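You operate a simulated robot arm through the tools that you are given. There is no shell and no other tool. Be economical: measure what you need, move in short steps, check, and stop when the job is done.

You run a simulated robot arm. Do the job below in one go: nothing can be reset, and whatever is moved stays where it is left.

Task
Tamp the coping joint, seat the slate dowel and spray the joint damp.
Fine: tamp all of it with the tamper and put that back; the dowel goes right down in the dowel hole; spray after tamping. Set down upright: tamper.
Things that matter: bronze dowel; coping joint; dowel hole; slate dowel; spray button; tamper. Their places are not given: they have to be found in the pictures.

Only the result counts: the job must be done as asked and must still hold three seconds after the hand-in. Knocking over, shifting, dropping, spilling or breaking anything else fails it.

Robot
A 7-joint arm with a two-finger parallel gripper, fixed in place. Base frame: the origin is at the foot of the arm, x ahead of it, y to its left, z up; the work surface is at about z = 820. Lengths are in mm, angles in rad, forces in N, time in s.
With the tool pointing down near the work surface it reaches from about 300 to 700 mm from the base axis. Its first joint turns from -1.152 to 1.152 rad. Payload 1.57 kg.
The tool frame sits at the grasp point between the pads (the TCP): z along the fingers, y along the line on which they close. The tips reach 30 mm beyond it. Largest opening 110 mm; finger width 24, thickness 12; the body of the gripper, 48 by 112 mm, starts 78 mm behind the TCP.
Orientation is told as [roll, pitch, yaw] about the base's x, y, z axes, in that order, counted from this pose: with the fingers straight down and closing along the base's y, the tool's x points along the base's -x, its y along +y and its z along -z.

Tools
- The arm moves only by the tool jog_arm. Its argument "commands" is a list of rows, each a list of 3 entries, a list of its own where there are three numbers: the shift along the base's x, y, z in mm, then the turn, a rotation vector about the base's x, y, z in rad, then the gripper command, from -1 (fully open) to 1 (shut), values between in proportion. In form: [[[dx, dy, dz], [rx, ry, rz], fingers], ...]. A call has 1 to 8 rows; each row shifts and turns the commanded pose from where the row before left it. Each row takes 0.2 s and may step no farther than 50 mm and 0.15 rad from the row before; otherwise, or with a gripper value out of range, the whole call is refused. Where a pose cannot be reached the arm comes as near as it can. A force on the tool above 70 N (or 10 N above the force at the start of the call, whichever is more), or a blocked arm, ends the call early, and 0.2 s more pass. The fingers move at their own pace (about 108 mm/s each) and stop on an object; they squeeze with about 43 N. The grip force told is the motor's: it shows also when the fingers shut on nothing. Time passes only in rows, and 0.2 s behind the last, so rows that do not move let the fingers close. It gives the time, the measured TCP pose, the force on the tool (base axes), the opening and the grip force at its end, in the units of the frame above (readings bear some noise), with the torque about the TCP (base axes, N m) and any sound that the robot's microphone picked up, and new pictures: "show" is both (left out), scene, wrist or none.
- Cameras (640 x 400 px; columns grow to the right, rows downward): "scene" is fixed at [172.9, -403, 1394.5]; the picture's right is [0.66, -0.75, 0.00], its down [-0.48, -0.42, -0.77] and it looks along [0.58, 0.51, -0.64] (base axes); focal length 214 px, centre (320, 200). "wrist" rides on the gripper at [70, 16, -141] in the tool frame; the picture's right is [-0.23, 0.97, 0.00], its down [-0.86, -0.20, -0.48] and it looks along [-0.47, -0.11, 0.88] (tool axes); focal length 222 px, centre (320, 200).
- measure_at(camera, pixels): for up to 12 pixels [column, row] of the newest picture of that camera ("zoom" is the newest enlarged one), the place [x, y, z] in the base frame of the surface seen there, good to about 2 mm. It takes no simulated time.
- inspect(camera, box): a new picture of the part [left, top, right, bottom] of that camera's present view, enlarged. It takes no simulated time.
- sign_off(): hands the job in; it is judged then, once.

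Go step by step. Measure first, check grasps and placings, and put right what went wrong. The budget is 80 turns and 200 pictures, counting those below and the enlarged ones. Unless the task says otherwise, let go and move clear before handing in, and close with one line.

The tools are called after "Request:" as a command line: name --argument value ..., lists and objects as JSON in quotes. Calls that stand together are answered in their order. jog_arm: Moves the arm, as the interface text tells. Its arguments: {"type":"object","properties":{"commands":{"type":"array"},"show":{"type":"string","enum":["both","scene","wrist","none"]}},"required":["commands"]} The other tools are called the same way: measure_at (camera, pixels) gives the place of the surface under pixels of a picture; inspect (camera, box) takes an enlarged picture of a part of a camera's view; sign_off () hands the job in.

At the start:

```text
time_s: 0.0
ee_pos: [359.7, 20.9, 1282.0]
ee_rot: [-0.001, 0.0, 0.0]
wrist_force: [0.7, -0.3, -0.3]
ft_torque: [0.01, 0.04, -0.01]
finger_gap: 110.1
grip_force: 0.0
```

scene: 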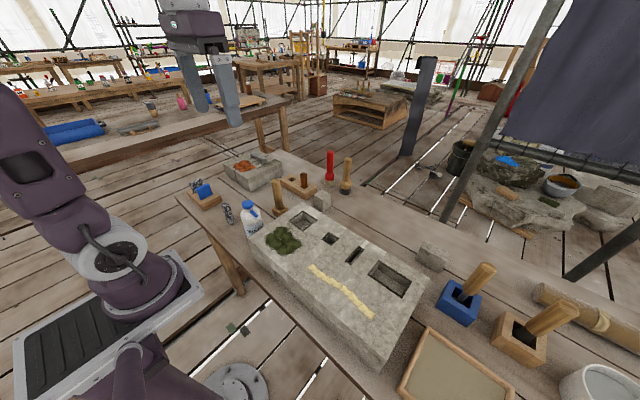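
wrist: 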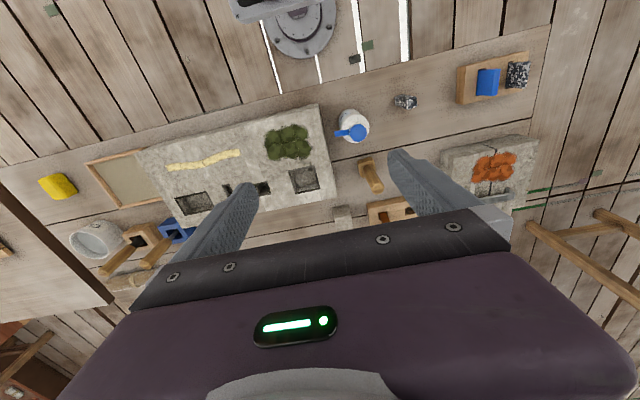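

The scene shows a stone block with a yellow strip (310-370, 265-320), holes, dowels and tools in blocks. I'll enlarge these to identify them.

Request:
inspect --camera "scene" --box '[180, 130, 380, 255]'

Request:
inspect --camera "scene" --box '[230, 190, 450, 330]'

Request:
inspect --camera "scene" --box '[400, 240, 640, 400]'

Request:
inspect --camera "wrist" --box '[320, 40, 560, 230]'

```text
3.20 times, centred on (280, 192) of scene
```

zoom: 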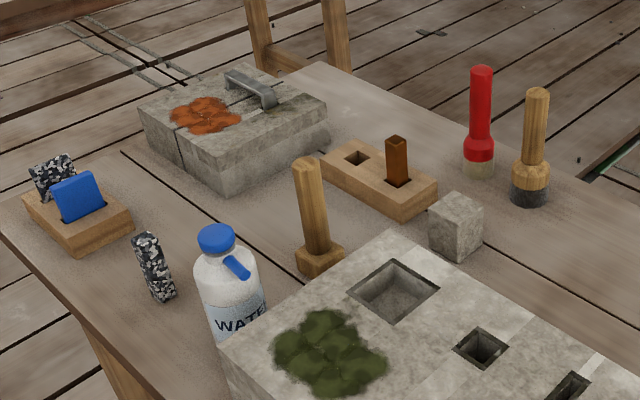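

```text
2.86 times, centred on (340, 260) of scene
```

zoom: 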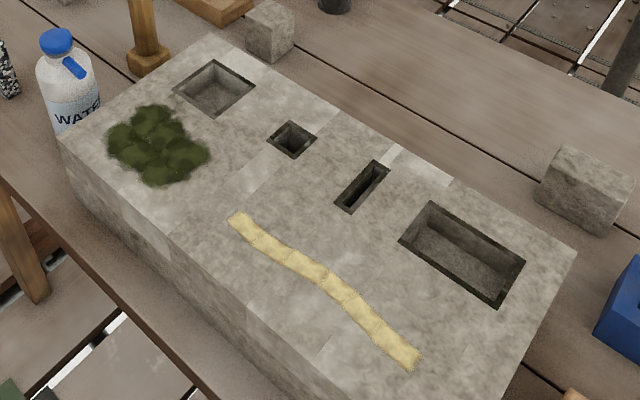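

```text
2.50 times, centred on (520, 320) of scene
```

zoom: 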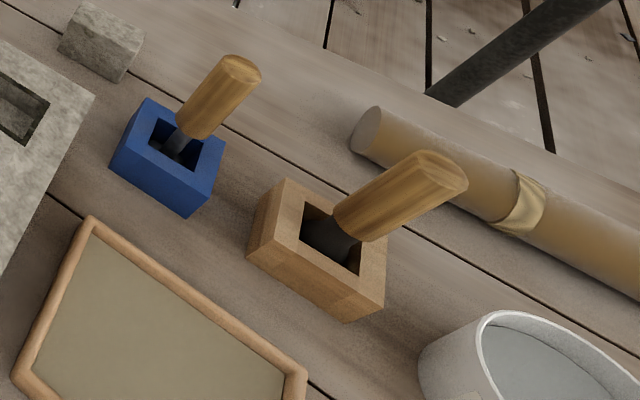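

```text
2.11 times, centred on (440, 135) of wrist
```

zoom: 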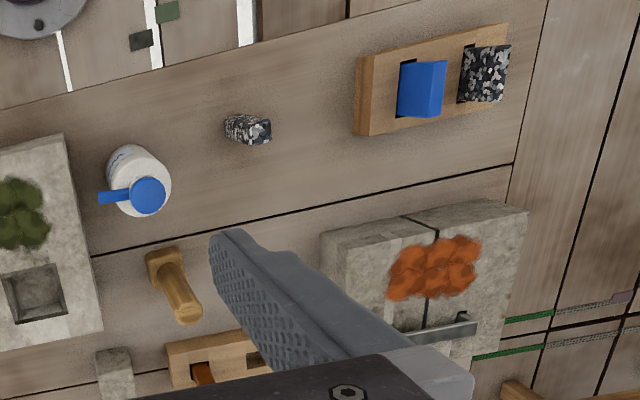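

The candidates need closer views: dark speckled piece, tool with square foot, bottle. I'll measure the main features first.

Request:
measure_at --camera "scene" --pixels '[[313, 266], [327, 278], [345, 288], [360, 303], [372, 318], [330, 239], [354, 255], [302, 222], [389, 280], [248, 205], [228, 206], [276, 184]]'

Request:
measure_at --camera "wrist" --pixels '[[360, 131], [345, 135], [410, 103], [377, 188], [366, 163], [488, 80], [516, 70], [396, 220], [302, 180], [262, 188]]'

Request:
jog_arm --commands '[[[0, 40, -30], [0, 0, 0], -1], [[0, 40, -30], [0, 0, 0], -1], [[0, 40, -30], [0, 0, 0], -1], [[0, 40, -30], [0, 0, 0], -1]]'

```text
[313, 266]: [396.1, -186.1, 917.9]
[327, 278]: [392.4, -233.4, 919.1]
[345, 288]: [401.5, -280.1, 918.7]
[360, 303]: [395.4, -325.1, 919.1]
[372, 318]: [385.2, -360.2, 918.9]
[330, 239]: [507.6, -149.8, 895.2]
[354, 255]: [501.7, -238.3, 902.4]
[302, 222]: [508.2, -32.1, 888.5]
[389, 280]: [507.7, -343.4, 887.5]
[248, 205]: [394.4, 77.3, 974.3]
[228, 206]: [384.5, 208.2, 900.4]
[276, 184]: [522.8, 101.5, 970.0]
```

```text
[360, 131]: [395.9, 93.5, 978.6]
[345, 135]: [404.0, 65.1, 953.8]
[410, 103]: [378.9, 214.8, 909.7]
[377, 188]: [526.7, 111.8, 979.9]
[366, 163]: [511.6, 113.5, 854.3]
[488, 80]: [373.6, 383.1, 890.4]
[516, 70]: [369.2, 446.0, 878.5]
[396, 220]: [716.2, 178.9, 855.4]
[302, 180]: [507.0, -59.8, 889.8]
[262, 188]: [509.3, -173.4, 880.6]
```

```text
time_s: 1.0
ee_pos: [358.1, 181.6, 1162.9]
ee_rot: [0.0, -0.001, 0.0]
wrist_force: [0.1, 0.7, -0.5]
ft_torque: [0.01, 0.01, 0.01]
finger_gap: 110.1
grip_force: 0.0
```

scene: 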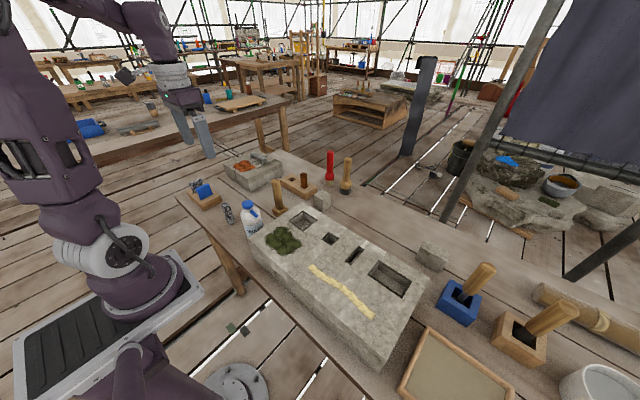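
wrist: 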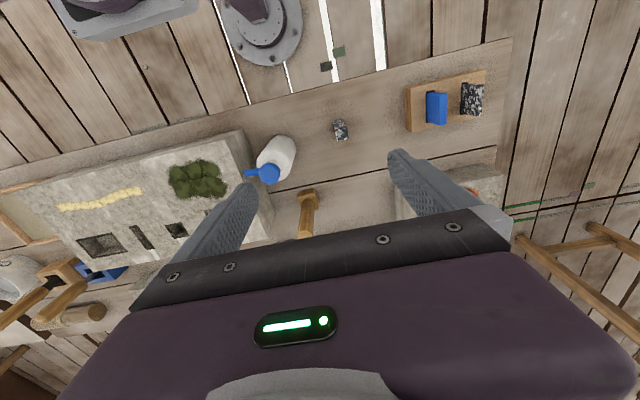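

Now the view is nearer; I'll enlarge the bottle, speckled piece, rack, and tools.

Request:
inspect --camera "wrist" --box '[240, 80, 400, 180]'

Request:
inspect --camera "wrist" --box '[390, 50, 510, 140]'

Request:
inspect --camera "scene" --box '[180, 170, 290, 240]'

Request:
inspect --camera "scene" --box '[260, 140, 370, 215]'

```text
4.00 times, centred on (320, 130) of wrist
```

zoom: 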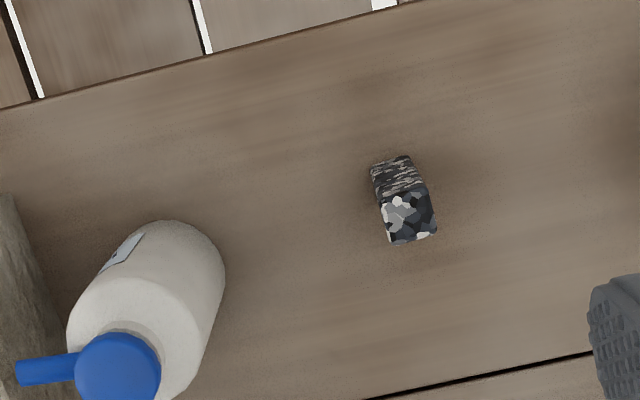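

```text
4.44 times, centred on (450, 95) of wrist
```

zoom: 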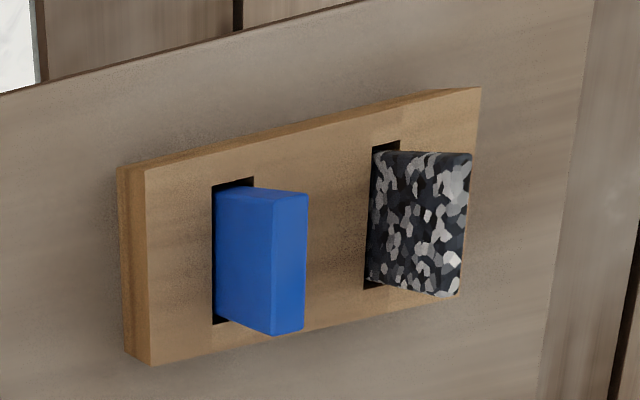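

```text
5.71 times, centred on (235, 205) of scene
```

zoom: 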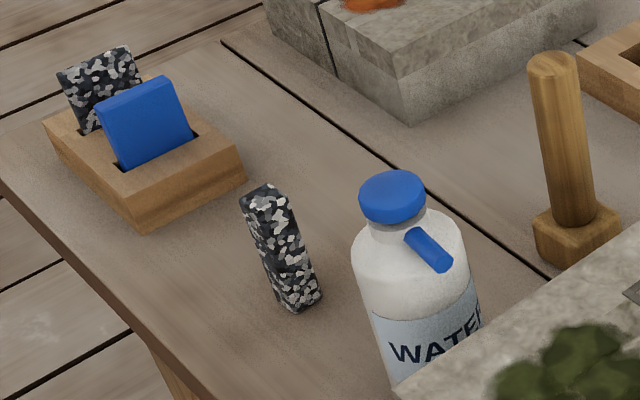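

```text
5.33 times, centred on (315, 178) of scene
```

zoom: 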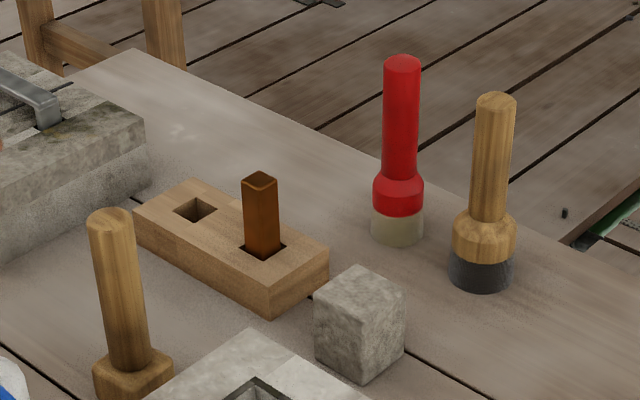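

The slate dowel is the standing square speckled bar near (380,210); the dowel hole is the square one at (508,-150); the tamper is the wooden tool with the square foot near (522,105). I'll go above the tamper and look.

Request:
measure_at --camera "scene" --pixels '[[276, 182], [280, 211], [321, 192], [300, 260], [340, 270], [300, 208], [321, 238], [330, 233], [339, 239], [331, 245], [316, 191], [284, 206]]'

Request:
jog_arm --commands '[[[45, -18, -5], [0, 0, 0], -1], [[45, -18, -5], [0, 0, 0], -1], [[40, -18, -5], [0, 0, 0], -1], [[35, -18, -5], [0, 0, 0], -1], [[0, 0, 0], [0, 0, 0], -1]]'

```text
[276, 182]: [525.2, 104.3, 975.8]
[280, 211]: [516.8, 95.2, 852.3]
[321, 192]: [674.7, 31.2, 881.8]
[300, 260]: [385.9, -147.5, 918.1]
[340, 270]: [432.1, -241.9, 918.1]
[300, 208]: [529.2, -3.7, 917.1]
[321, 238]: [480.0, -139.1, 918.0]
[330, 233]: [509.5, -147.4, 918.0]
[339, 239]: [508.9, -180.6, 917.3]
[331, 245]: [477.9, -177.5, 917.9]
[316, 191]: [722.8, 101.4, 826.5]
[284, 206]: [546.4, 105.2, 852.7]
```

```text
time_s: 2.2
ee_pos: [527.1, 105.6, 1144.7]
ee_rot: [0.001, 0.0, -0.001]
wrist_force: [-0.2, 0.0, 0.2]
ft_torque: [0.02, 0.02, 0.02]
finger_gap: 109.9
grip_force: 0.1
```

scene: 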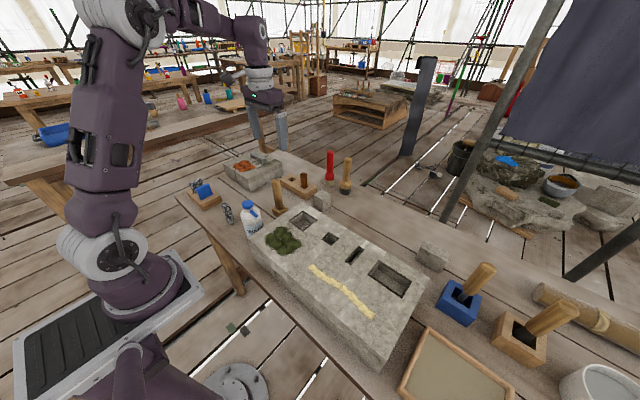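
wrist: 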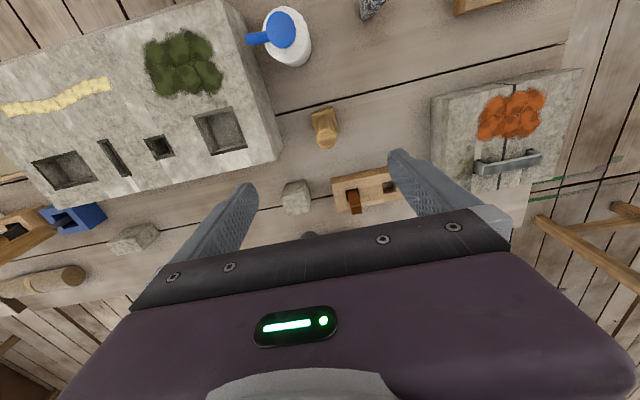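

Request:
inspect --camera "wrist" --box '[230, 0, 390, 160]'

Request:
measure_at --camera "wrist" --pixels '[[326, 134], [315, 113], [335, 113], [324, 121], [315, 134], [337, 134], [281, 28], [252, 39], [297, 14], [308, 40], [160, 147], [86, 95]]'

```text
2.50 times, centred on (310, 80) of wrist
```

zoom: 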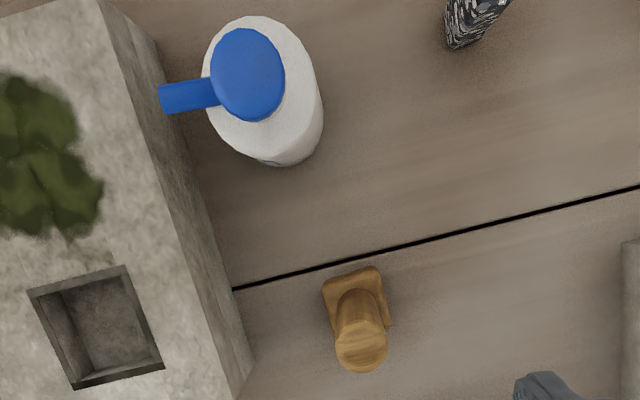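

```text
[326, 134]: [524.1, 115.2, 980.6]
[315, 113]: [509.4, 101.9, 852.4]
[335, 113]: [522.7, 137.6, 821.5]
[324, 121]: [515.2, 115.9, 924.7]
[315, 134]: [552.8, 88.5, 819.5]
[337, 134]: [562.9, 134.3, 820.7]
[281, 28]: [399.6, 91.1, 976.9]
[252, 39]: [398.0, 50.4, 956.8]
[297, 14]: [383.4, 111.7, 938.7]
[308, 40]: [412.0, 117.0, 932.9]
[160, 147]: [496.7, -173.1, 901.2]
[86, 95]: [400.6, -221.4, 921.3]
```

Request:
measure_at --camera "zoom" --pixels '[[361, 352], [341, 352], [381, 352], [360, 338], [360, 366], [326, 286], [377, 272], [386, 300], [248, 74], [218, 90], [278, 60], [167, 98]]'

```text
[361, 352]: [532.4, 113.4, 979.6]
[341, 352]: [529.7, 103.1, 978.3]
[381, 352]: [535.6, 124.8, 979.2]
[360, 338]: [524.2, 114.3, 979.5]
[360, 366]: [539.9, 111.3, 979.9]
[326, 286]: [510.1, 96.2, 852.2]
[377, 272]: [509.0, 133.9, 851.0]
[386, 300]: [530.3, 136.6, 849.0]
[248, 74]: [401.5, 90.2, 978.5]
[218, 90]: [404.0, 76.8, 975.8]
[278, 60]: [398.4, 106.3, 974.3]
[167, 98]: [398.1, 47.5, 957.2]
```

The tamper handle centre is about (531,114), top z 980, foot 42 mm square and axis-aligned. Descending to grasp.

Request:
jog_arm --commands '[[[4, 8, -45], [0, 0, 0], -1], [[0, 0, -45], [0, 0, 0], -0.4], [[0, 0, -45], [0, 0, 0], -0.3], [[0, 0, -45], [0, 0, 0], -0.3], [[0, 0, -28], [0, 0, 0], -0.3], [[0, 0, 0], [0, 0, 0], -0.3]]'

```text
time_s: 3.6
ee_pos: [528.9, 116.6, 934.5]
ee_rot: [0.001, 0.0, 0.0]
wrist_force: [-0.5, 0.8, 0.1]
ft_torque: [0.01, 0.01, -0.01]
finger_gap: 71.5
grip_force: 0.0
```

scene: 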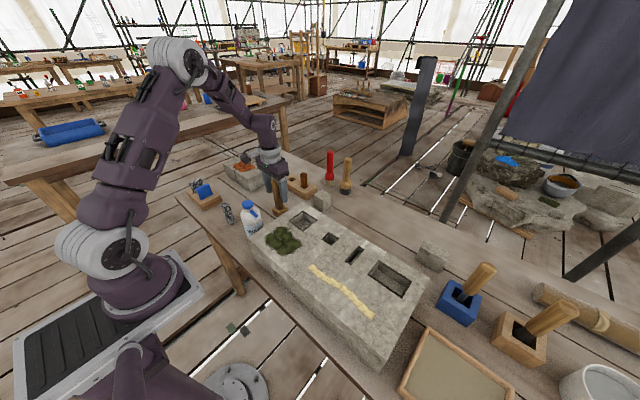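
wrist: 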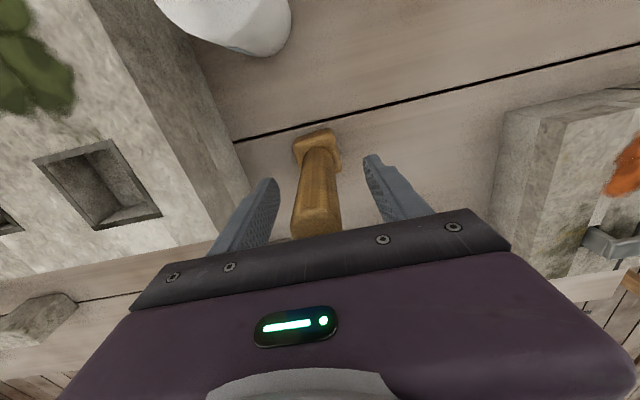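

The handle is between the fingers. Closing, then lifting a little.

Request:
jog_arm --commands '[[[1, -2, 0], [0, 0, 0], 0.2], [[0, 0, 0], [0, 0, 0], 1], [[0, 0, 0], [0, 0, 0], 1], [[0, 0, 0], [0, 0, 0], 1]]' --show "wrist"

Request:
jog_arm --commands '[[[0, 0, 30], [0, 0, 0], 1], [[0, 0, 45], [0, 0, 0], 1], [[0, 0, 45], [0, 0, 0], 1], [[0, 0, 20], [0, 0, 0], 1], [[0, 0, 0], [0, 0, 0], 1]]'

```text
time_s: 4.6
ee_pos: [530.4, 115.9, 933.4]
ee_rot: [0.001, 0.0, 0.0]
wrist_force: [-0.7, 0.6, 0.1]
ft_torque: [0.03, 0.02, 0.04]
finger_gap: 29.2
grip_force: 39.8
```

wrist: 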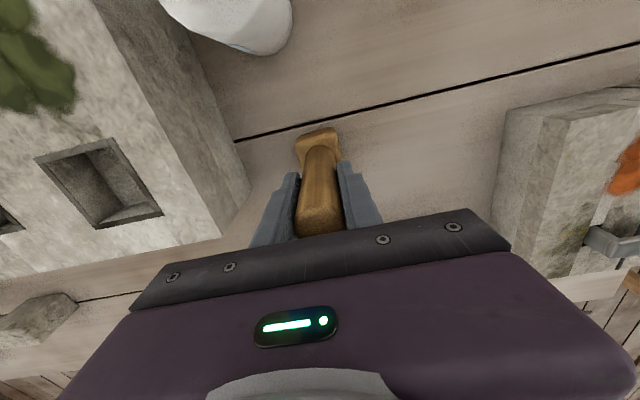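

```text
time_s: 5.8
ee_pos: [529.1, 114.5, 1075.6]
ee_rot: [0.0, 0.0, 0.002]
wrist_force: [-0.3, 0.4, -2.8]
ft_torque: [-0.01, 0.01, 0.04]
finger_gap: 29.3
grip_force: 39.0
```

scene: 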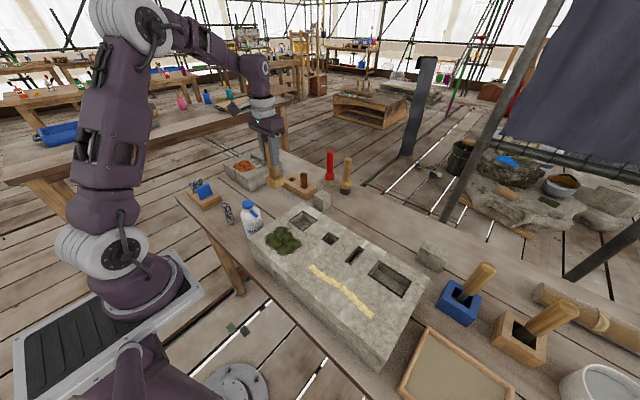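
wrist: 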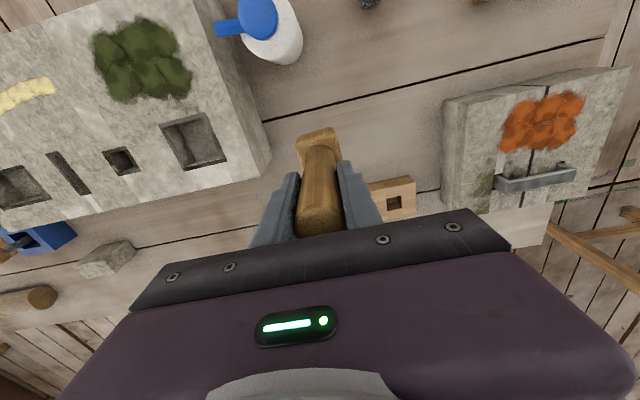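

The tamper is held (gap 29, weight 2.8 N). Foot bottom is about 113.5 mm below the TCP. Now I'll map the joint exactly.

Request:
inspect --camera "scene" --box '[296, 255, 392, 330]'

```text
5.33 times, centred on (344, 292) of scene
```

zoom: 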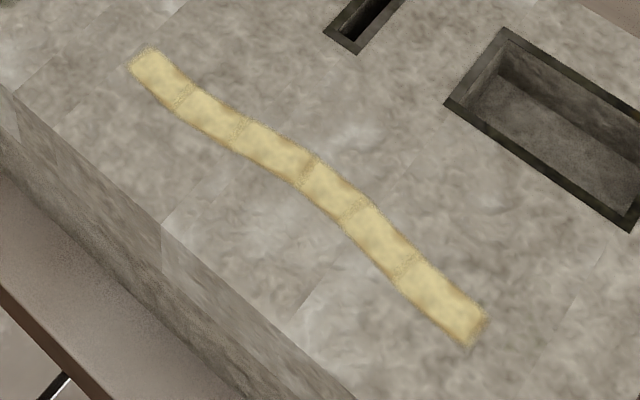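

Request:
measure_at --camera "zoom" --pixels '[[141, 60], [162, 78], [184, 97], [212, 116], [242, 133], [275, 152], [308, 172], [337, 195], [366, 220], [404, 262], [440, 300], [474, 332]]'

Request:
jog_arm --commands '[[[-20, -40, 0], [0, 0, 0], 1], [[-20, -40, 0], [0, 0, 0], 1], [[-20, -40, 0], [0, 0, 0], 1], [[-20, -40, 0], [0, 0, 0], 1], [[-20, -40, 0], [0, 0, 0], 1], [[-20, -40, 0], [0, 0, 0], 1], [[-15, -40, 0], [0, 0, 0], 1], [[0, 0, 0], [0, 0, 0], 1]]'

```text
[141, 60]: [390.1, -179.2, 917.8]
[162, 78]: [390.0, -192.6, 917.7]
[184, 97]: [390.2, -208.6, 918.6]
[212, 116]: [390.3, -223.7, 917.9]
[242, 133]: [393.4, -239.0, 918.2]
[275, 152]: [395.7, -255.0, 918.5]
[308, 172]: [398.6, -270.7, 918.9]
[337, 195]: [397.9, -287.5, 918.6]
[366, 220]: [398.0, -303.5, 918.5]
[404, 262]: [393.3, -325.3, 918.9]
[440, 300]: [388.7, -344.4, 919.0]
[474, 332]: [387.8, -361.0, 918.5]
```

```text
time_s: 7.6
ee_pos: [395.5, -165.4, 1073.7]
ee_rot: [0.001, 0.0, 0.0]
wrist_force: [-1.3, 0.3, -2.3]
ft_torque: [-0.03, -0.02, -0.01]
finger_gap: 29.1
grip_force: 38.8
```

scene: 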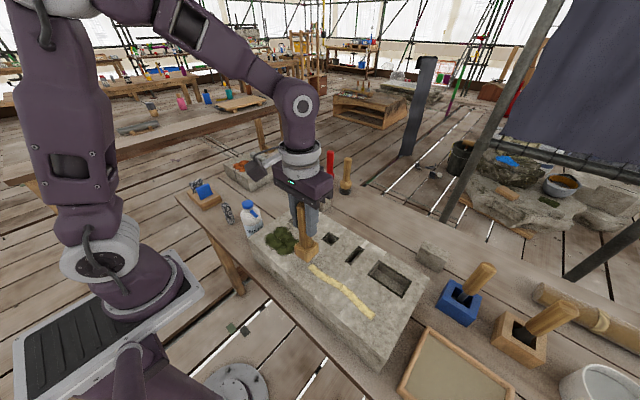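
wrist: 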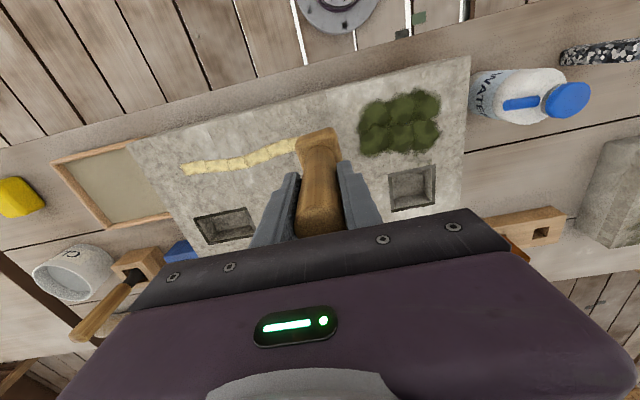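

The tamper hangs above the start of the joint. Lowering to first contact at y ≈ -188.

Request:
jog_arm --commands '[[[-3, -23, 0], [0, 0, 0], 1], [[0, 0, -30], [0, 0, 0], 1], [[0, 0, -8], [0, 0, 0], 1], [[0, 0, -4], [0, 0, 0], 1], [[0, 0, -4], [0, 0, 0], 1], [[0, 0, -2], [0, 0, 0], 1]]' --show "scene"

```text
time_s: 9.0
ee_pos: [392.7, -188.6, 1026.5]
ee_rot: [0.0, -0.005, 0.0]
wrist_force: [3.0, -0.2, 34.2]
ft_torque: [0.38, -0.17, -0.16]
finger_gap: 29.5
grip_force: 39.1
```

scene: 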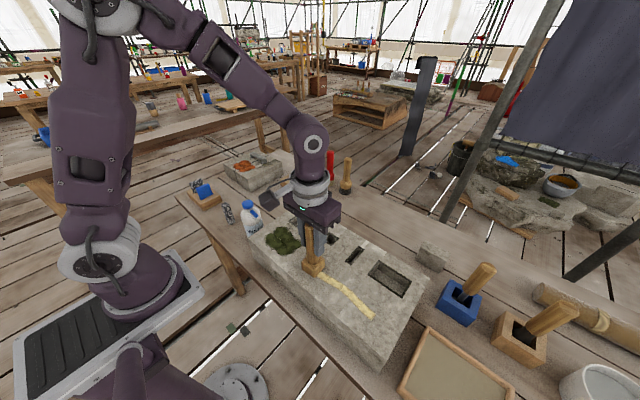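

Contact at 34 N. Lifting and moving on one step, then checking what that press did.

Request:
jog_arm --commands '[[[0, 0, 20], [0, 0, 0], 1], [[0, -45, 20], [0, 0, 0], 1], [[0, -45, 0], [0, 0, 0], 1], [[0, 0, 0], [0, 0, 0], 1]]' --show "both"

Request:
inspect --camera "scene" --box '[296, 225, 392, 330]'

```text
time_s: 10.0
ee_pos: [391.2, -280.0, 1064.0]
ee_rot: [0.0, 0.001, 0.0]
wrist_force: [-0.5, -0.2, -2.0]
ft_torque: [-0.03, 0.04, -0.02]
finger_gap: 29.4
grip_force: 39.5
```

scene: 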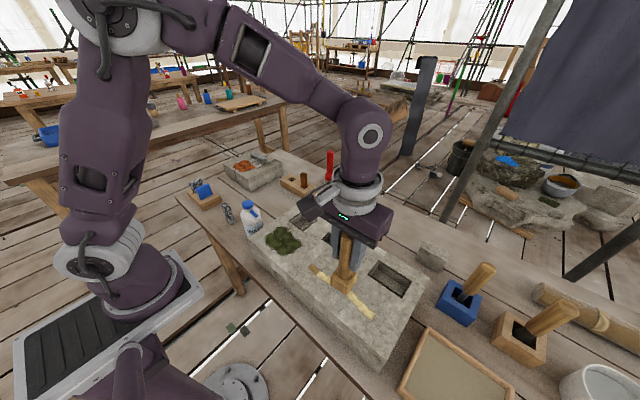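
wrist: 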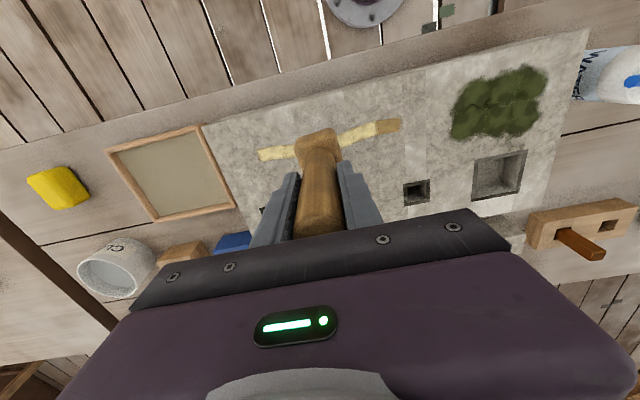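

```text
3.81 times, centred on (344, 278) of scene
```

zoom: 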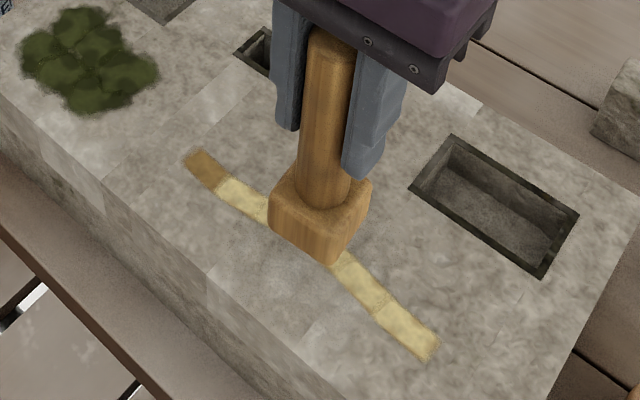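

Pressing darkened the first segment, so tamping registers. Continuing with the other segments.

Request:
jog_arm --commands '[[[5, 2, -26], [0, 0, 0], 1], [[0, 0, -12], [0, 0, 0], 1], [[0, 0, -2], [0, 0, 0], 1], [[0, 0, 15], [0, 0, 0], 1], [[-2, 25, 0], [0, 0, 0], 1], [[0, 0, -13], [0, 0, 0], 1], [[0, 0, -2], [0, 0, 0], 1], [[0, 0, 15], [0, 0, 0], 1]]' --show "none"

Request:
jog_arm --commands '[[[-2, 22, 0], [0, 0, 0], 1], [[0, 0, -13], [0, 0, 0], 1], [[0, 0, -2], [0, 0, 0], 1], [[0, 0, 15], [0, 0, 0], 1], [[-1, 22, 0], [0, 0, 0], 1], [[0, 0, -13], [0, 0, 0], 1], [[0, 0, -2], [0, 0, 0], 1], [[0, 0, 15], [0, 0, 0], 1]]' --show "scene"

```text
time_s: 11.8
ee_pos: [394.5, -251.0, 1040.4]
ee_rot: [0.0, 0.001, 0.0]
wrist_force: [0.5, -0.8, -2.1]
ft_torque: [0.01, -0.01, -0.01]
finger_gap: 29.6
grip_force: 39.4
```

```text
time_s: 13.6
ee_pos: [392.6, -206.5, 1042.6]
ee_rot: [-0.001, -0.001, -0.001]
wrist_force: [0.8, 0.2, -2.5]
ft_torque: [0.02, 0.01, -0.01]
finger_gap: 29.5
grip_force: 39.0
```

scene: 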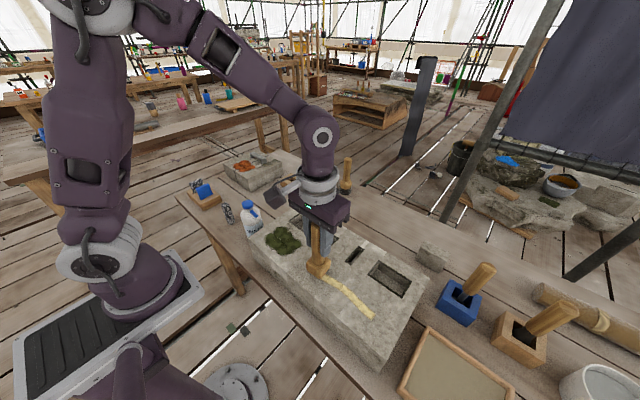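

Request:
inspect --camera "scene" --box '[296, 225, 392, 330]'

```text
3.81 times, centred on (344, 278) of scene
```

zoom: 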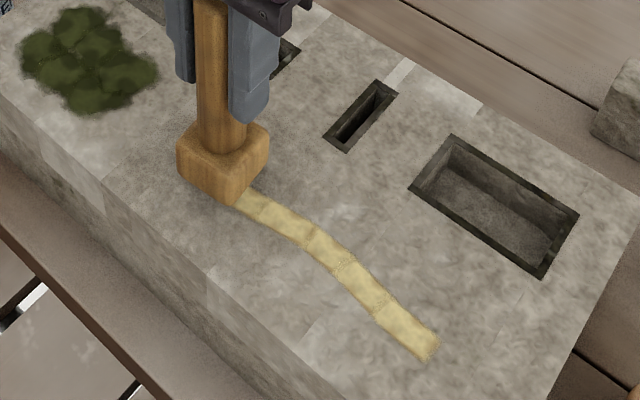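

Those quick taps did not register; slower, firmer presses are needed. Doing one here and reading the force.

Request:
jog_arm --commands '[[[0, 0, -11], [0, 0, 0], 1], [[0, 0, -5], [0, 0, 0], 1], [[0, 0, -2], [0, 0, 0], 1], [[0, 0, 0], [0, 0, 0], 1], [[0, 0, 0], [0, 0, 0], 1]]' --show "none"

Request:
jog_arm --commands '[[[0, 0, 18], [0, 0, 0], 1], [[1, -22, 0], [0, 0, 0], 1], [[0, 0, -11], [0, 0, 0], 1], [[0, 0, -5], [0, 0, 0], 1], [[0, 0, -2], [0, 0, 0], 1], [[0, 0, 0], [0, 0, 0], 1], [[0, 0, 0], [0, 0, 0], 1]]' --show "none"

Request:
jog_arm --commands '[[[0, 0, 18], [0, 0, 0], 1], [[2, -25, 0], [0, 0, 0], 1], [[1, -30, 0], [0, 0, 0], 1], [[0, 0, 0], [0, 0, 0], 1]]' --show "scene"

Request:
inspect --camera "scene" --box '[296, 225, 392, 330]'

```text
time_s: 14.8
ee_pos: [393.4, -207.2, 1024.6]
ee_rot: [-0.002, -0.002, 0.0]
wrist_force: [4.3, 1.9, 34.4]
ft_torque: [0.3, -0.28, -0.17]
finger_gap: 29.3
grip_force: 38.6
```

```text
time_s: 16.4
ee_pos: [392.3, -228.9, 1024.2]
ee_rot: [-0.003, -0.002, 0.001]
wrist_force: [-4.4, 7.0, 34.8]
ft_torque: [0.3, -0.1, -0.16]
finger_gap: 29.5
grip_force: 39.0
```

```text
time_s: 17.4
ee_pos: [395.6, -285.4, 1040.6]
ee_rot: [-0.001, 0.001, 0.0]
wrist_force: [-1.2, 0.4, -2.7]
ft_torque: [0.03, 0.07, 0.0]
finger_gap: 29.4
grip_force: 39.0
```

scene: 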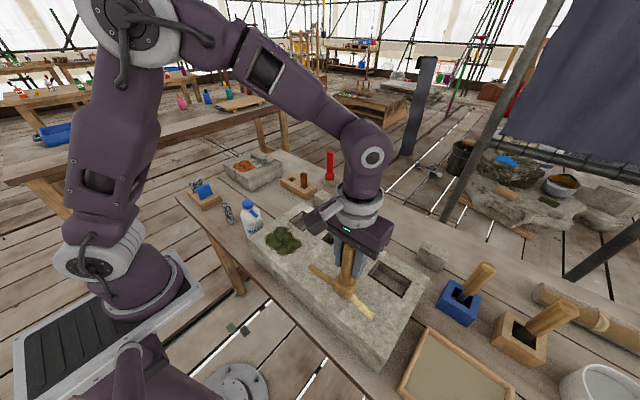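

```text
3.81 times, centred on (344, 278) of scene
```

zoom: 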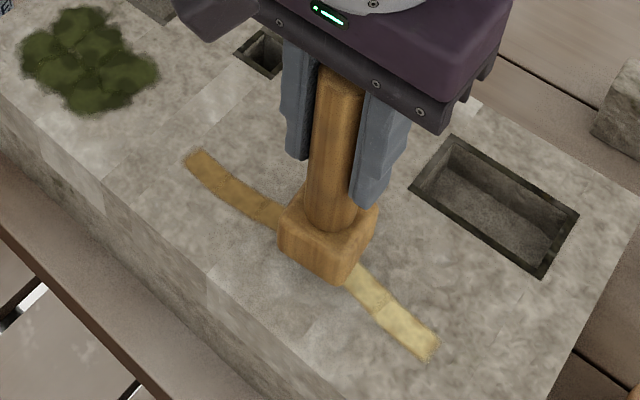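

Segments up to about y=-245 are now tamped. Pressing at -285, -262, then further along.

Request:
jog_arm --commands '[[[1, 0, -13], [0, 0, 0], 1], [[0, 0, -4], [0, 0, 0], 1], [[0, 0, -1], [0, 0, 0], 1], [[0, 0, 0], [0, 0, 0], 1], [[0, 0, 0], [0, 0, 0], 1], [[0, 0, 18], [0, 0, 0], 1], [[0, 25, 0], [0, 0, 0], 1]]' --show "none"

Request:
jog_arm --commands '[[[0, 0, -13], [0, 0, 0], 1], [[0, 0, -4], [0, 0, 0], 1], [[0, 0, -1], [0, 0, 0], 1], [[0, 0, 0], [0, 0, 0], 1], [[0, 0, 0], [0, 0, 0], 1]]' --show "none"

Request:
jog_arm --commands '[[[0, 0, 18], [0, 0, 0], 1], [[-2, -46, 0], [0, 0, 0], 1], [[0, 0, -13], [0, 0, 0], 1], [[0, 0, -4], [0, 0, 0], 1], [[0, 0, -1], [0, 0, 0], 1], [[0, 0, 0], [0, 0, 0], 1], [[0, 0, 0], [0, 0, 0], 1]]' --show "none"

Request:
jog_arm --commands '[[[0, 0, 18], [0, 0, 0], 1], [[-3, -24, 0], [0, 0, 0], 1], [[0, 0, -13], [0, 0, 0], 1], [[0, 0, -4], [0, 0, 0], 1], [[0, 0, -1], [0, 0, 0], 1], [[0, 0, 0], [0, 0, 0], 1], [[0, 0, 0], [0, 0, 0], 1]]' --show "none"

Request:
jog_arm --commands '[[[0, 0, 18], [0, 0, 0], 1], [[-3, -20, 0], [0, 0, 0], 1], [[0, 0, -13], [0, 0, 0], 1], [[0, 0, -4], [0, 0, 0], 1], [[0, 0, -1], [0, 0, 0], 1], [[0, 0, 0], [0, 0, 0], 1], [[0, 0, 0], [0, 0, 0], 1]]' --show "none"

Request:
jog_arm --commands '[[[0, 0, 30], [0, 0, 0], 1], [[35, 20, 15], [0, 0, 0], 1], [[35, 20, 0], [0, 0, 0], 1], [[35, 40, 0], [0, 0, 0], 1], [[0, 45, 0], [0, 0, 0], 1], [[0, 45, 0], [0, 0, 0], 1], [[0, 0, 0], [0, 0, 0], 1]]' --show "scene"

Request:
inspect --camera "scene" --box '[296, 225, 392, 330]'

```text
time_s: 19.0
ee_pos: [398.5, -259.1, 1040.9]
ee_rot: [0.0, 0.0, 0.001]
wrist_force: [-0.3, 0.3, -1.9]
ft_torque: [-0.01, -0.01, 0.02]
finger_gap: 29.2
grip_force: 39.2
```

```text
time_s: 20.2
ee_pos: [397.3, -260.7, 1024.1]
ee_rot: [-0.002, -0.002, 0.0]
wrist_force: [-4.8, 3.4, 22.1]
ft_torque: [0.56, -0.13, 0.08]
finger_gap: 29.4
grip_force: 39.0
```

```text
time_s: 21.8
ee_pos: [395.0, -305.8, 1024.8]
ee_rot: [-0.001, -0.001, 0.002]
wrist_force: [-0.4, -0.2, -0.8]
ft_torque: [0.0, -0.03, 0.03]
finger_gap: 29.3
grip_force: 39.3
```

```text
time_s: 23.4
ee_pos: [392.9, -329.0, 1023.9]
ee_rot: [0.003, 0.0, 0.002]
wrist_force: [-3.3, 2.5, 14.4]
ft_torque: [0.44, -0.05, 0.05]
finger_gap: 29.3
grip_force: 39.1
```

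```text
time_s: 25.0
ee_pos: [389.4, -350.0, 1024.2]
ee_rot: [0.0, 0.0, 0.0]
wrist_force: [0.4, -0.3, 3.9]
ft_torque: [0.04, -0.1, -0.02]
finger_gap: 29.5
grip_force: 39.0
```

```text
refused: row 4 steps farther than a row can; nothing moved
```

```text
3.81 times, centred on (344, 278) of scene
```

zoom: 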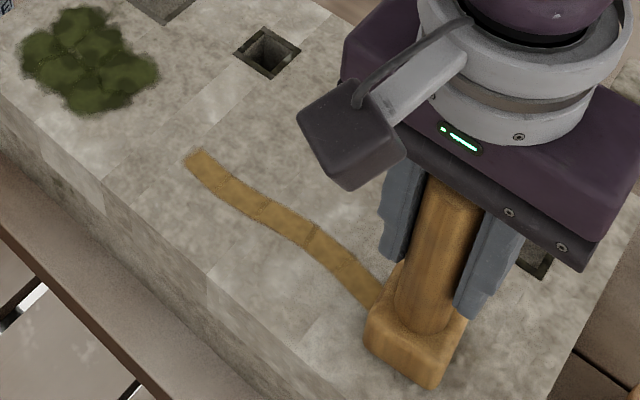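

The last press was light (4 N), so I'll press harder here, then lift clear and look.

Request:
jog_arm --commands '[[[0, 0, -3], [0, 0, 0], 1], [[0, 0, -2], [0, 0, 0], 1], [[0, 0, 0], [0, 0, 0], 1], [[0, 0, 0], [0, 0, 0], 1]]' --show "none"

Request:
jog_arm --commands '[[[0, 0, 35], [0, 0, 0], 1], [[28, 35, 15], [0, 0, 0], 1], [[28, 35, 0], [0, 0, 0], 1], [[28, 35, 0], [0, 0, 0], 1], [[20, 45, 0], [0, 0, 0], 1], [[0, 45, 0], [0, 0, 0], 1], [[0, 45, 0], [0, 0, 0], 1], [[0, 0, 0], [0, 0, 0], 1]]' --show "scene"

Request:
inspect --camera "scene" --box '[296, 225, 392, 330]'

```text
time_s: 26.0
ee_pos: [389.6, -349.1, 1019.1]
ee_rot: [-0.002, -0.002, 0.0]
wrist_force: [1.9, 1.7, 35.2]
ft_torque: [0.46, -0.2, -0.16]
finger_gap: 29.6
grip_force: 39.0
```

```text
time_s: 27.8
ee_pos: [494.5, -111.4, 1067.7]
ee_rot: [0.0, 0.001, -0.001]
wrist_force: [0.2, -0.2, -2.4]
ft_torque: [0.01, 0.0, 0.03]
finger_gap: 29.4
grip_force: 38.8
```

scene: 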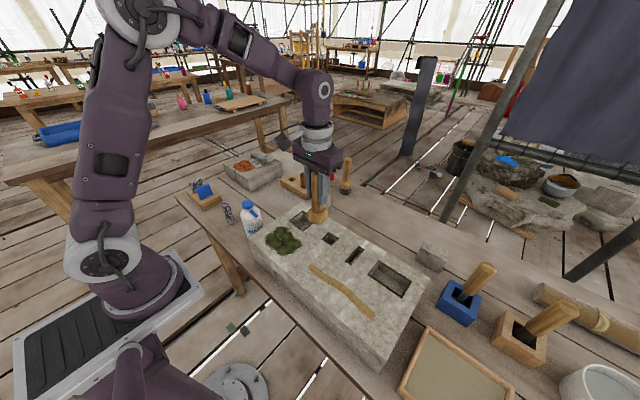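

```text
3.81 times, centred on (344, 278) of scene
```

zoom: 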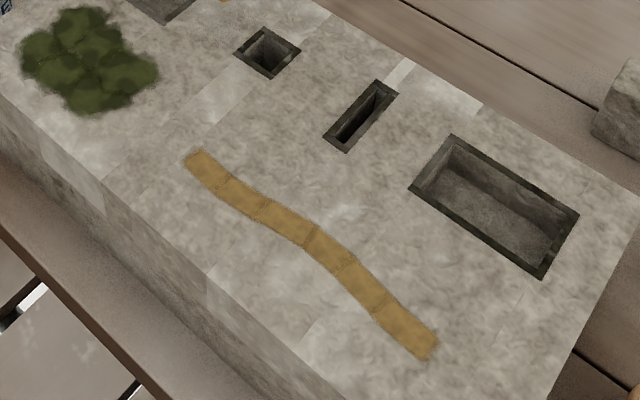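

All segments look evenly tamped. Returning the tamper to (530,116) and lowering it gently.

Request:
jog_arm --commands '[[[7, 45, 0], [0, 0, 0], 1], [[7, 45, 0], [0, 0, 0], 1], [[7, 45, 0], [0, 0, 0], 1], [[7, 46, 0], [0, 0, 0], 1], [[8, 46, 0], [0, 0, 0], 1], [[0, 0, -45], [0, 0, 0], 1], [[0, 0, -45], [0, 0, 0], 1], [[0, 0, 0], [0, 0, 0], 1]]'

```text
time_s: 29.6
ee_pos: [530.1, 117.8, 975.0]
ee_rot: [0.001, 0.001, 0.001]
wrist_force: [0.1, -1.4, -2.1]
ft_torque: [0.0, 0.01, 0.0]
finger_gap: 29.4
grip_force: 38.8
```

scene: 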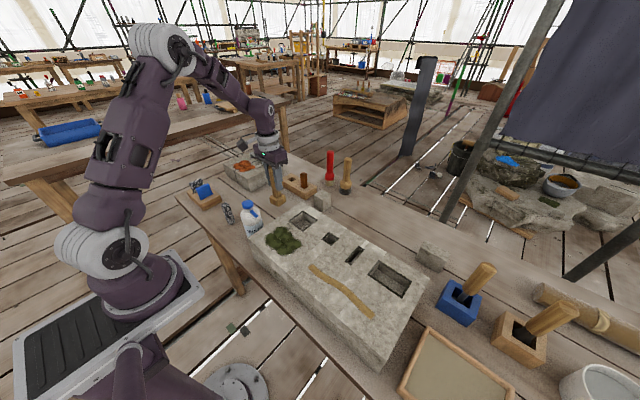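
wrist: 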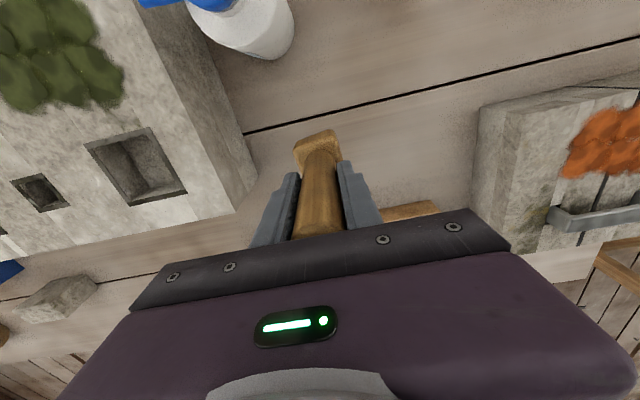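

Request:
jog_arm --commands '[[[0, -2, -38], [0, 0, 0], 1], [[0, 0, -8], [0, 0, 0], 1], [[0, 0, -3], [0, 0, 0], 1], [[0, 0, -2], [0, 0, 0], 1]]' --show "none"

```text
time_s: 30.6
ee_pos: [528.5, 116.3, 927.4]
ee_rot: [-0.001, 0.0, 0.0]
wrist_force: [0.2, 0.9, -2.2]
ft_torque: [0.01, 0.0, -0.02]
finger_gap: 29.2
grip_force: 39.4
```

Not yet touching; lowering in fine steps.

Request:
jog_arm --commands '[[[1, 0, -1.5], [0, 0, 0], 1], [[0, 0, -1.5], [0, 0, 0], 1], [[0, 0, 0], [0, 0, 0], 1]]' --show "none"

```text
time_s: 31.4
ee_pos: [529.8, 115.8, 924.1]
ee_rot: [-0.001, 0.0, 0.001]
wrist_force: [0.4, -0.3, -2.6]
ft_torque: [-0.02, -0.05, -0.01]
finger_gap: 29.4
grip_force: 38.7
```

Request:
jog_arm --commands '[[[0, 0, -1], [0, 0, 0], 1], [[0, 0, -1], [0, 0, 0], 1], [[0, 0, 0], [0, 0, 0], 1]]' --show "none"

Request:
jog_arm --commands '[[[0, 0, -0.5], [0, 0, 0], 1], [[0, 0, -0.5], [0, 0, 0], 1], [[0, 0, 0], [0, 0, 0], 1]]' --show "scene"

Request:
inspect --camera "scene" --box '[245, 150, 325, 220]'

```text
time_s: 32.2
ee_pos: [529.7, 115.8, 923.3]
ee_rot: [-0.001, -0.001, -0.001]
wrist_force: [1.0, 0.6, -2.1]
ft_torque: [0.03, 0.01, 0.0]
finger_gap: 29.5
grip_force: 38.7
```

```text
time_s: 33.0
ee_pos: [529.0, 116.0, 921.6]
ee_rot: [0.001, 0.0, -0.001]
wrist_force: [0.1, 0.1, -3.0]
ft_torque: [-0.03, 0.0, 0.01]
finger_gap: 29.4
grip_force: 39.0
```

scene: 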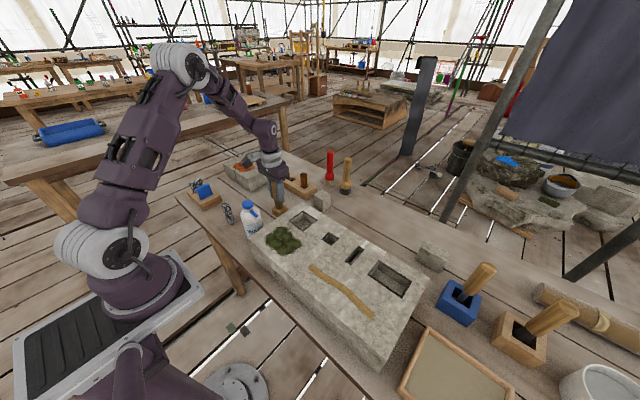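

```text
5.71 times, centred on (285, 185) of scene
```

zoom: 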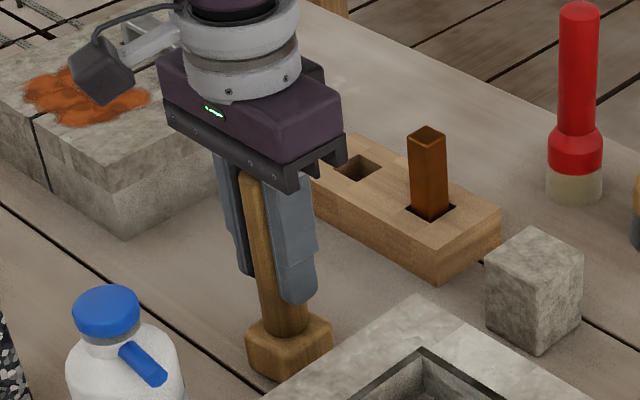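

Request:
measure_at --camera "zoom" --pixels '[[275, 342], [318, 330], [283, 372], [262, 335]]'

Request:
jog_arm --commands '[[[0, 0, -1], [0, 0, 0], 1], [[0, 0, -1], [0, 0, 0], 1], [[0, 0, 0], [0, 0, 0], 1]]' --show "none"

```text
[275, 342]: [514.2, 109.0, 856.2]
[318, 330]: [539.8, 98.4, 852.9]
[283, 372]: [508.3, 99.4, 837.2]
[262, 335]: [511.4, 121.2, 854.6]
```

```text
time_s: 33.8
ee_pos: [530.8, 116.1, 919.7]
ee_rot: [0.0, 0.0, -0.001]
wrist_force: [1.8, -0.4, -2.7]
ft_torque: [0.01, -0.03, -0.01]
finger_gap: 29.3
grip_force: 38.6
```

Request:
jog_arm --commands '[[[0, 0, -1], [0, 0, 0], 1], [[0, 0, -1], [0, 0, 0], 1], [[0, 0, 0], [0, 0, 0], 1]]' --show "none"

Request:
jog_arm --commands '[[[0, 0, -1], [0, 0, 0], 1], [[0, 0, 0], [0, 0, 0], 1]]' --show "none"

```text
time_s: 34.6
ee_pos: [530.5, 116.0, 919.6]
ee_rot: [0.002, -0.004, 0.0]
wrist_force: [-9.0, 0.8, 33.3]
ft_torque: [-0.14, 0.17, -0.16]
finger_gap: 29.7
grip_force: 39.0
```

```text
time_s: 35.2
ee_pos: [530.8, 115.5, 919.3]
ee_rot: [0.003, -0.005, 0.0]
wrist_force: [-2.1, 4.0, 34.3]
ft_torque: [0.01, -0.38, -0.11]
finger_gap: 29.6
grip_force: 38.9
```

Firm contact now (33 N) at z=919.5. Relieving the push, opening moderately and lifting away.

Request:
jog_arm --commands '[[[0, 0, 2], [0, 0, 0], 1], [[0, 0, 0], [0, 0, 0], 0.1], [[0, 0, 0], [0, 0, 0], -0.3], [[0, 0, 0], [0, 0, 0], -0.3], [[0, 0, 45], [0, 0, 0], -0.3], [[0, 0, 45], [0, 0, 0], -0.3], [[0, 0, 45], [0, 0, 0], -0.3]]'

```text
time_s: 36.8
ee_pos: [530.8, 116.3, 1054.7]
ee_rot: [-0.001, -0.001, -0.002]
wrist_force: [0.4, 0.3, 0.3]
ft_torque: [-0.01, 0.01, 0.0]
finger_gap: 71.5
grip_force: 0.0
```

scene: 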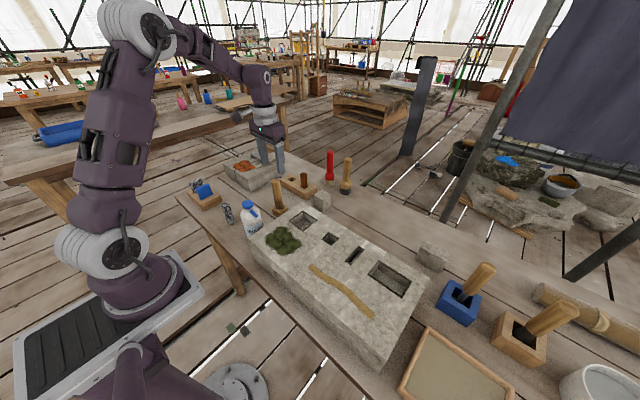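
wrist: 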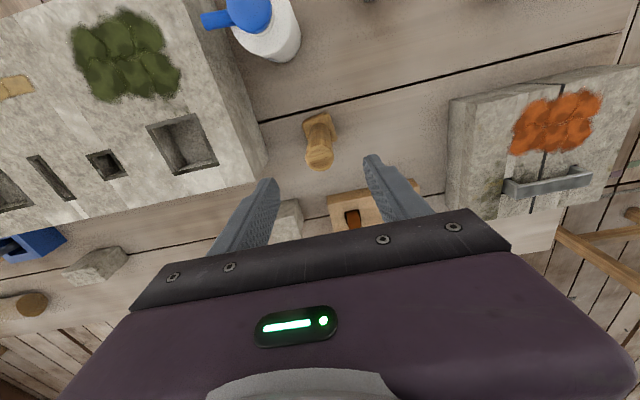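

The tamper stands upright in place. Moving above the slate dowel.

Request:
jog_arm --commands '[[[-38, 24, 0], [0, 0, 0], -0.3], [[-38, 24, 0], [0, 0, 0], -0.3], [[-38, 24, 0], [0, 0, 0], -0.3], [[-38, 24, 0], [0, 0, 0], -0.3], [[0, 0, 0], [0, 0, 0], -0.3]]'

Request:
inspect --camera "wrist" --box '[260, 70, 400, 190]'

Request:
inspect --camera "scene" --box '[205, 190, 265, 240]'

```text
time_s: 38.0
ee_pos: [376.2, 211.4, 1055.3]
ee_rot: [-0.001, 0.0, -0.001]
wrist_force: [-0.8, 0.1, -0.8]
ft_torque: [0.03, -0.01, -0.01]
finger_gap: 71.6
grip_force: 0.0
```

scene: 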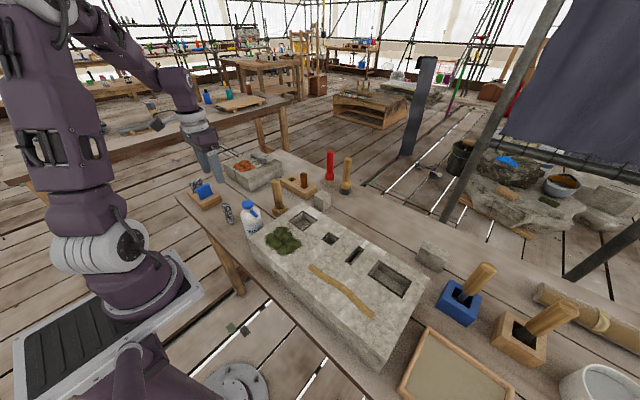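
wrist: 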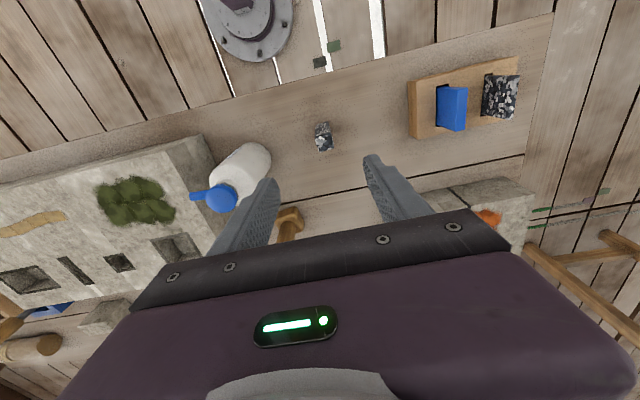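

```text
3.33 times, centred on (330, 130) of wrist
```

zoom: 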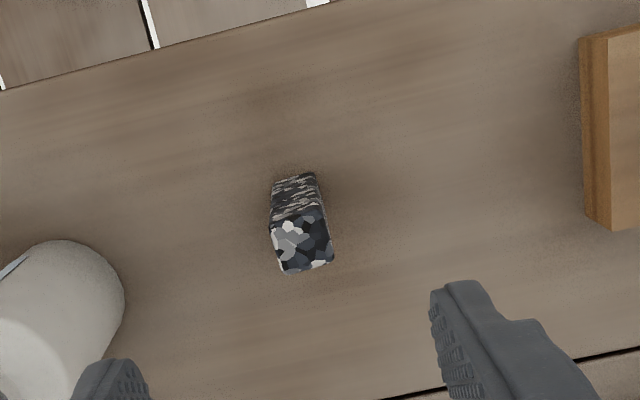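

```text
8.00 times, centred on (235, 215) of scene
```

zoom: 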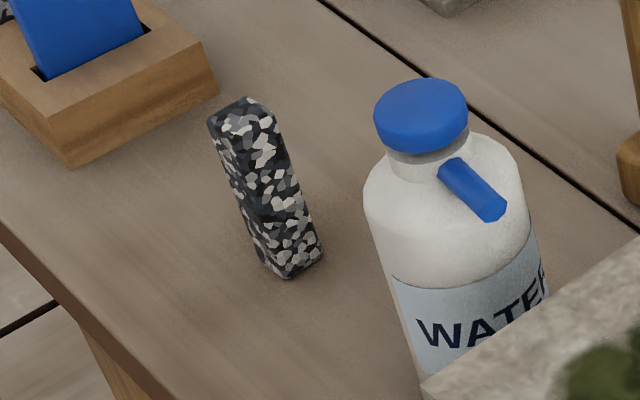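

Request:
inspect --camera "wrist" --box '[304, 115, 348, 160]'

```text
8.89 times, centred on (326, 138) of wrist
```

zoom: 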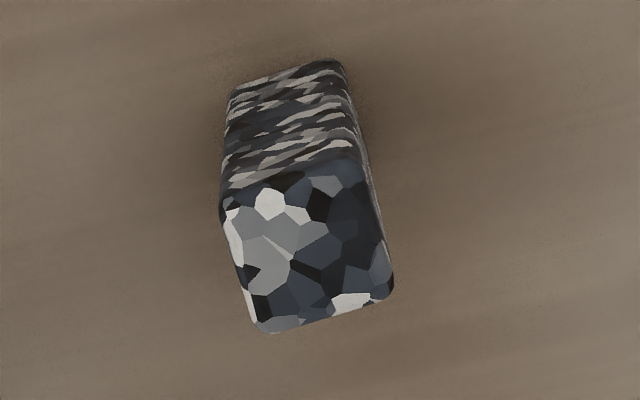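

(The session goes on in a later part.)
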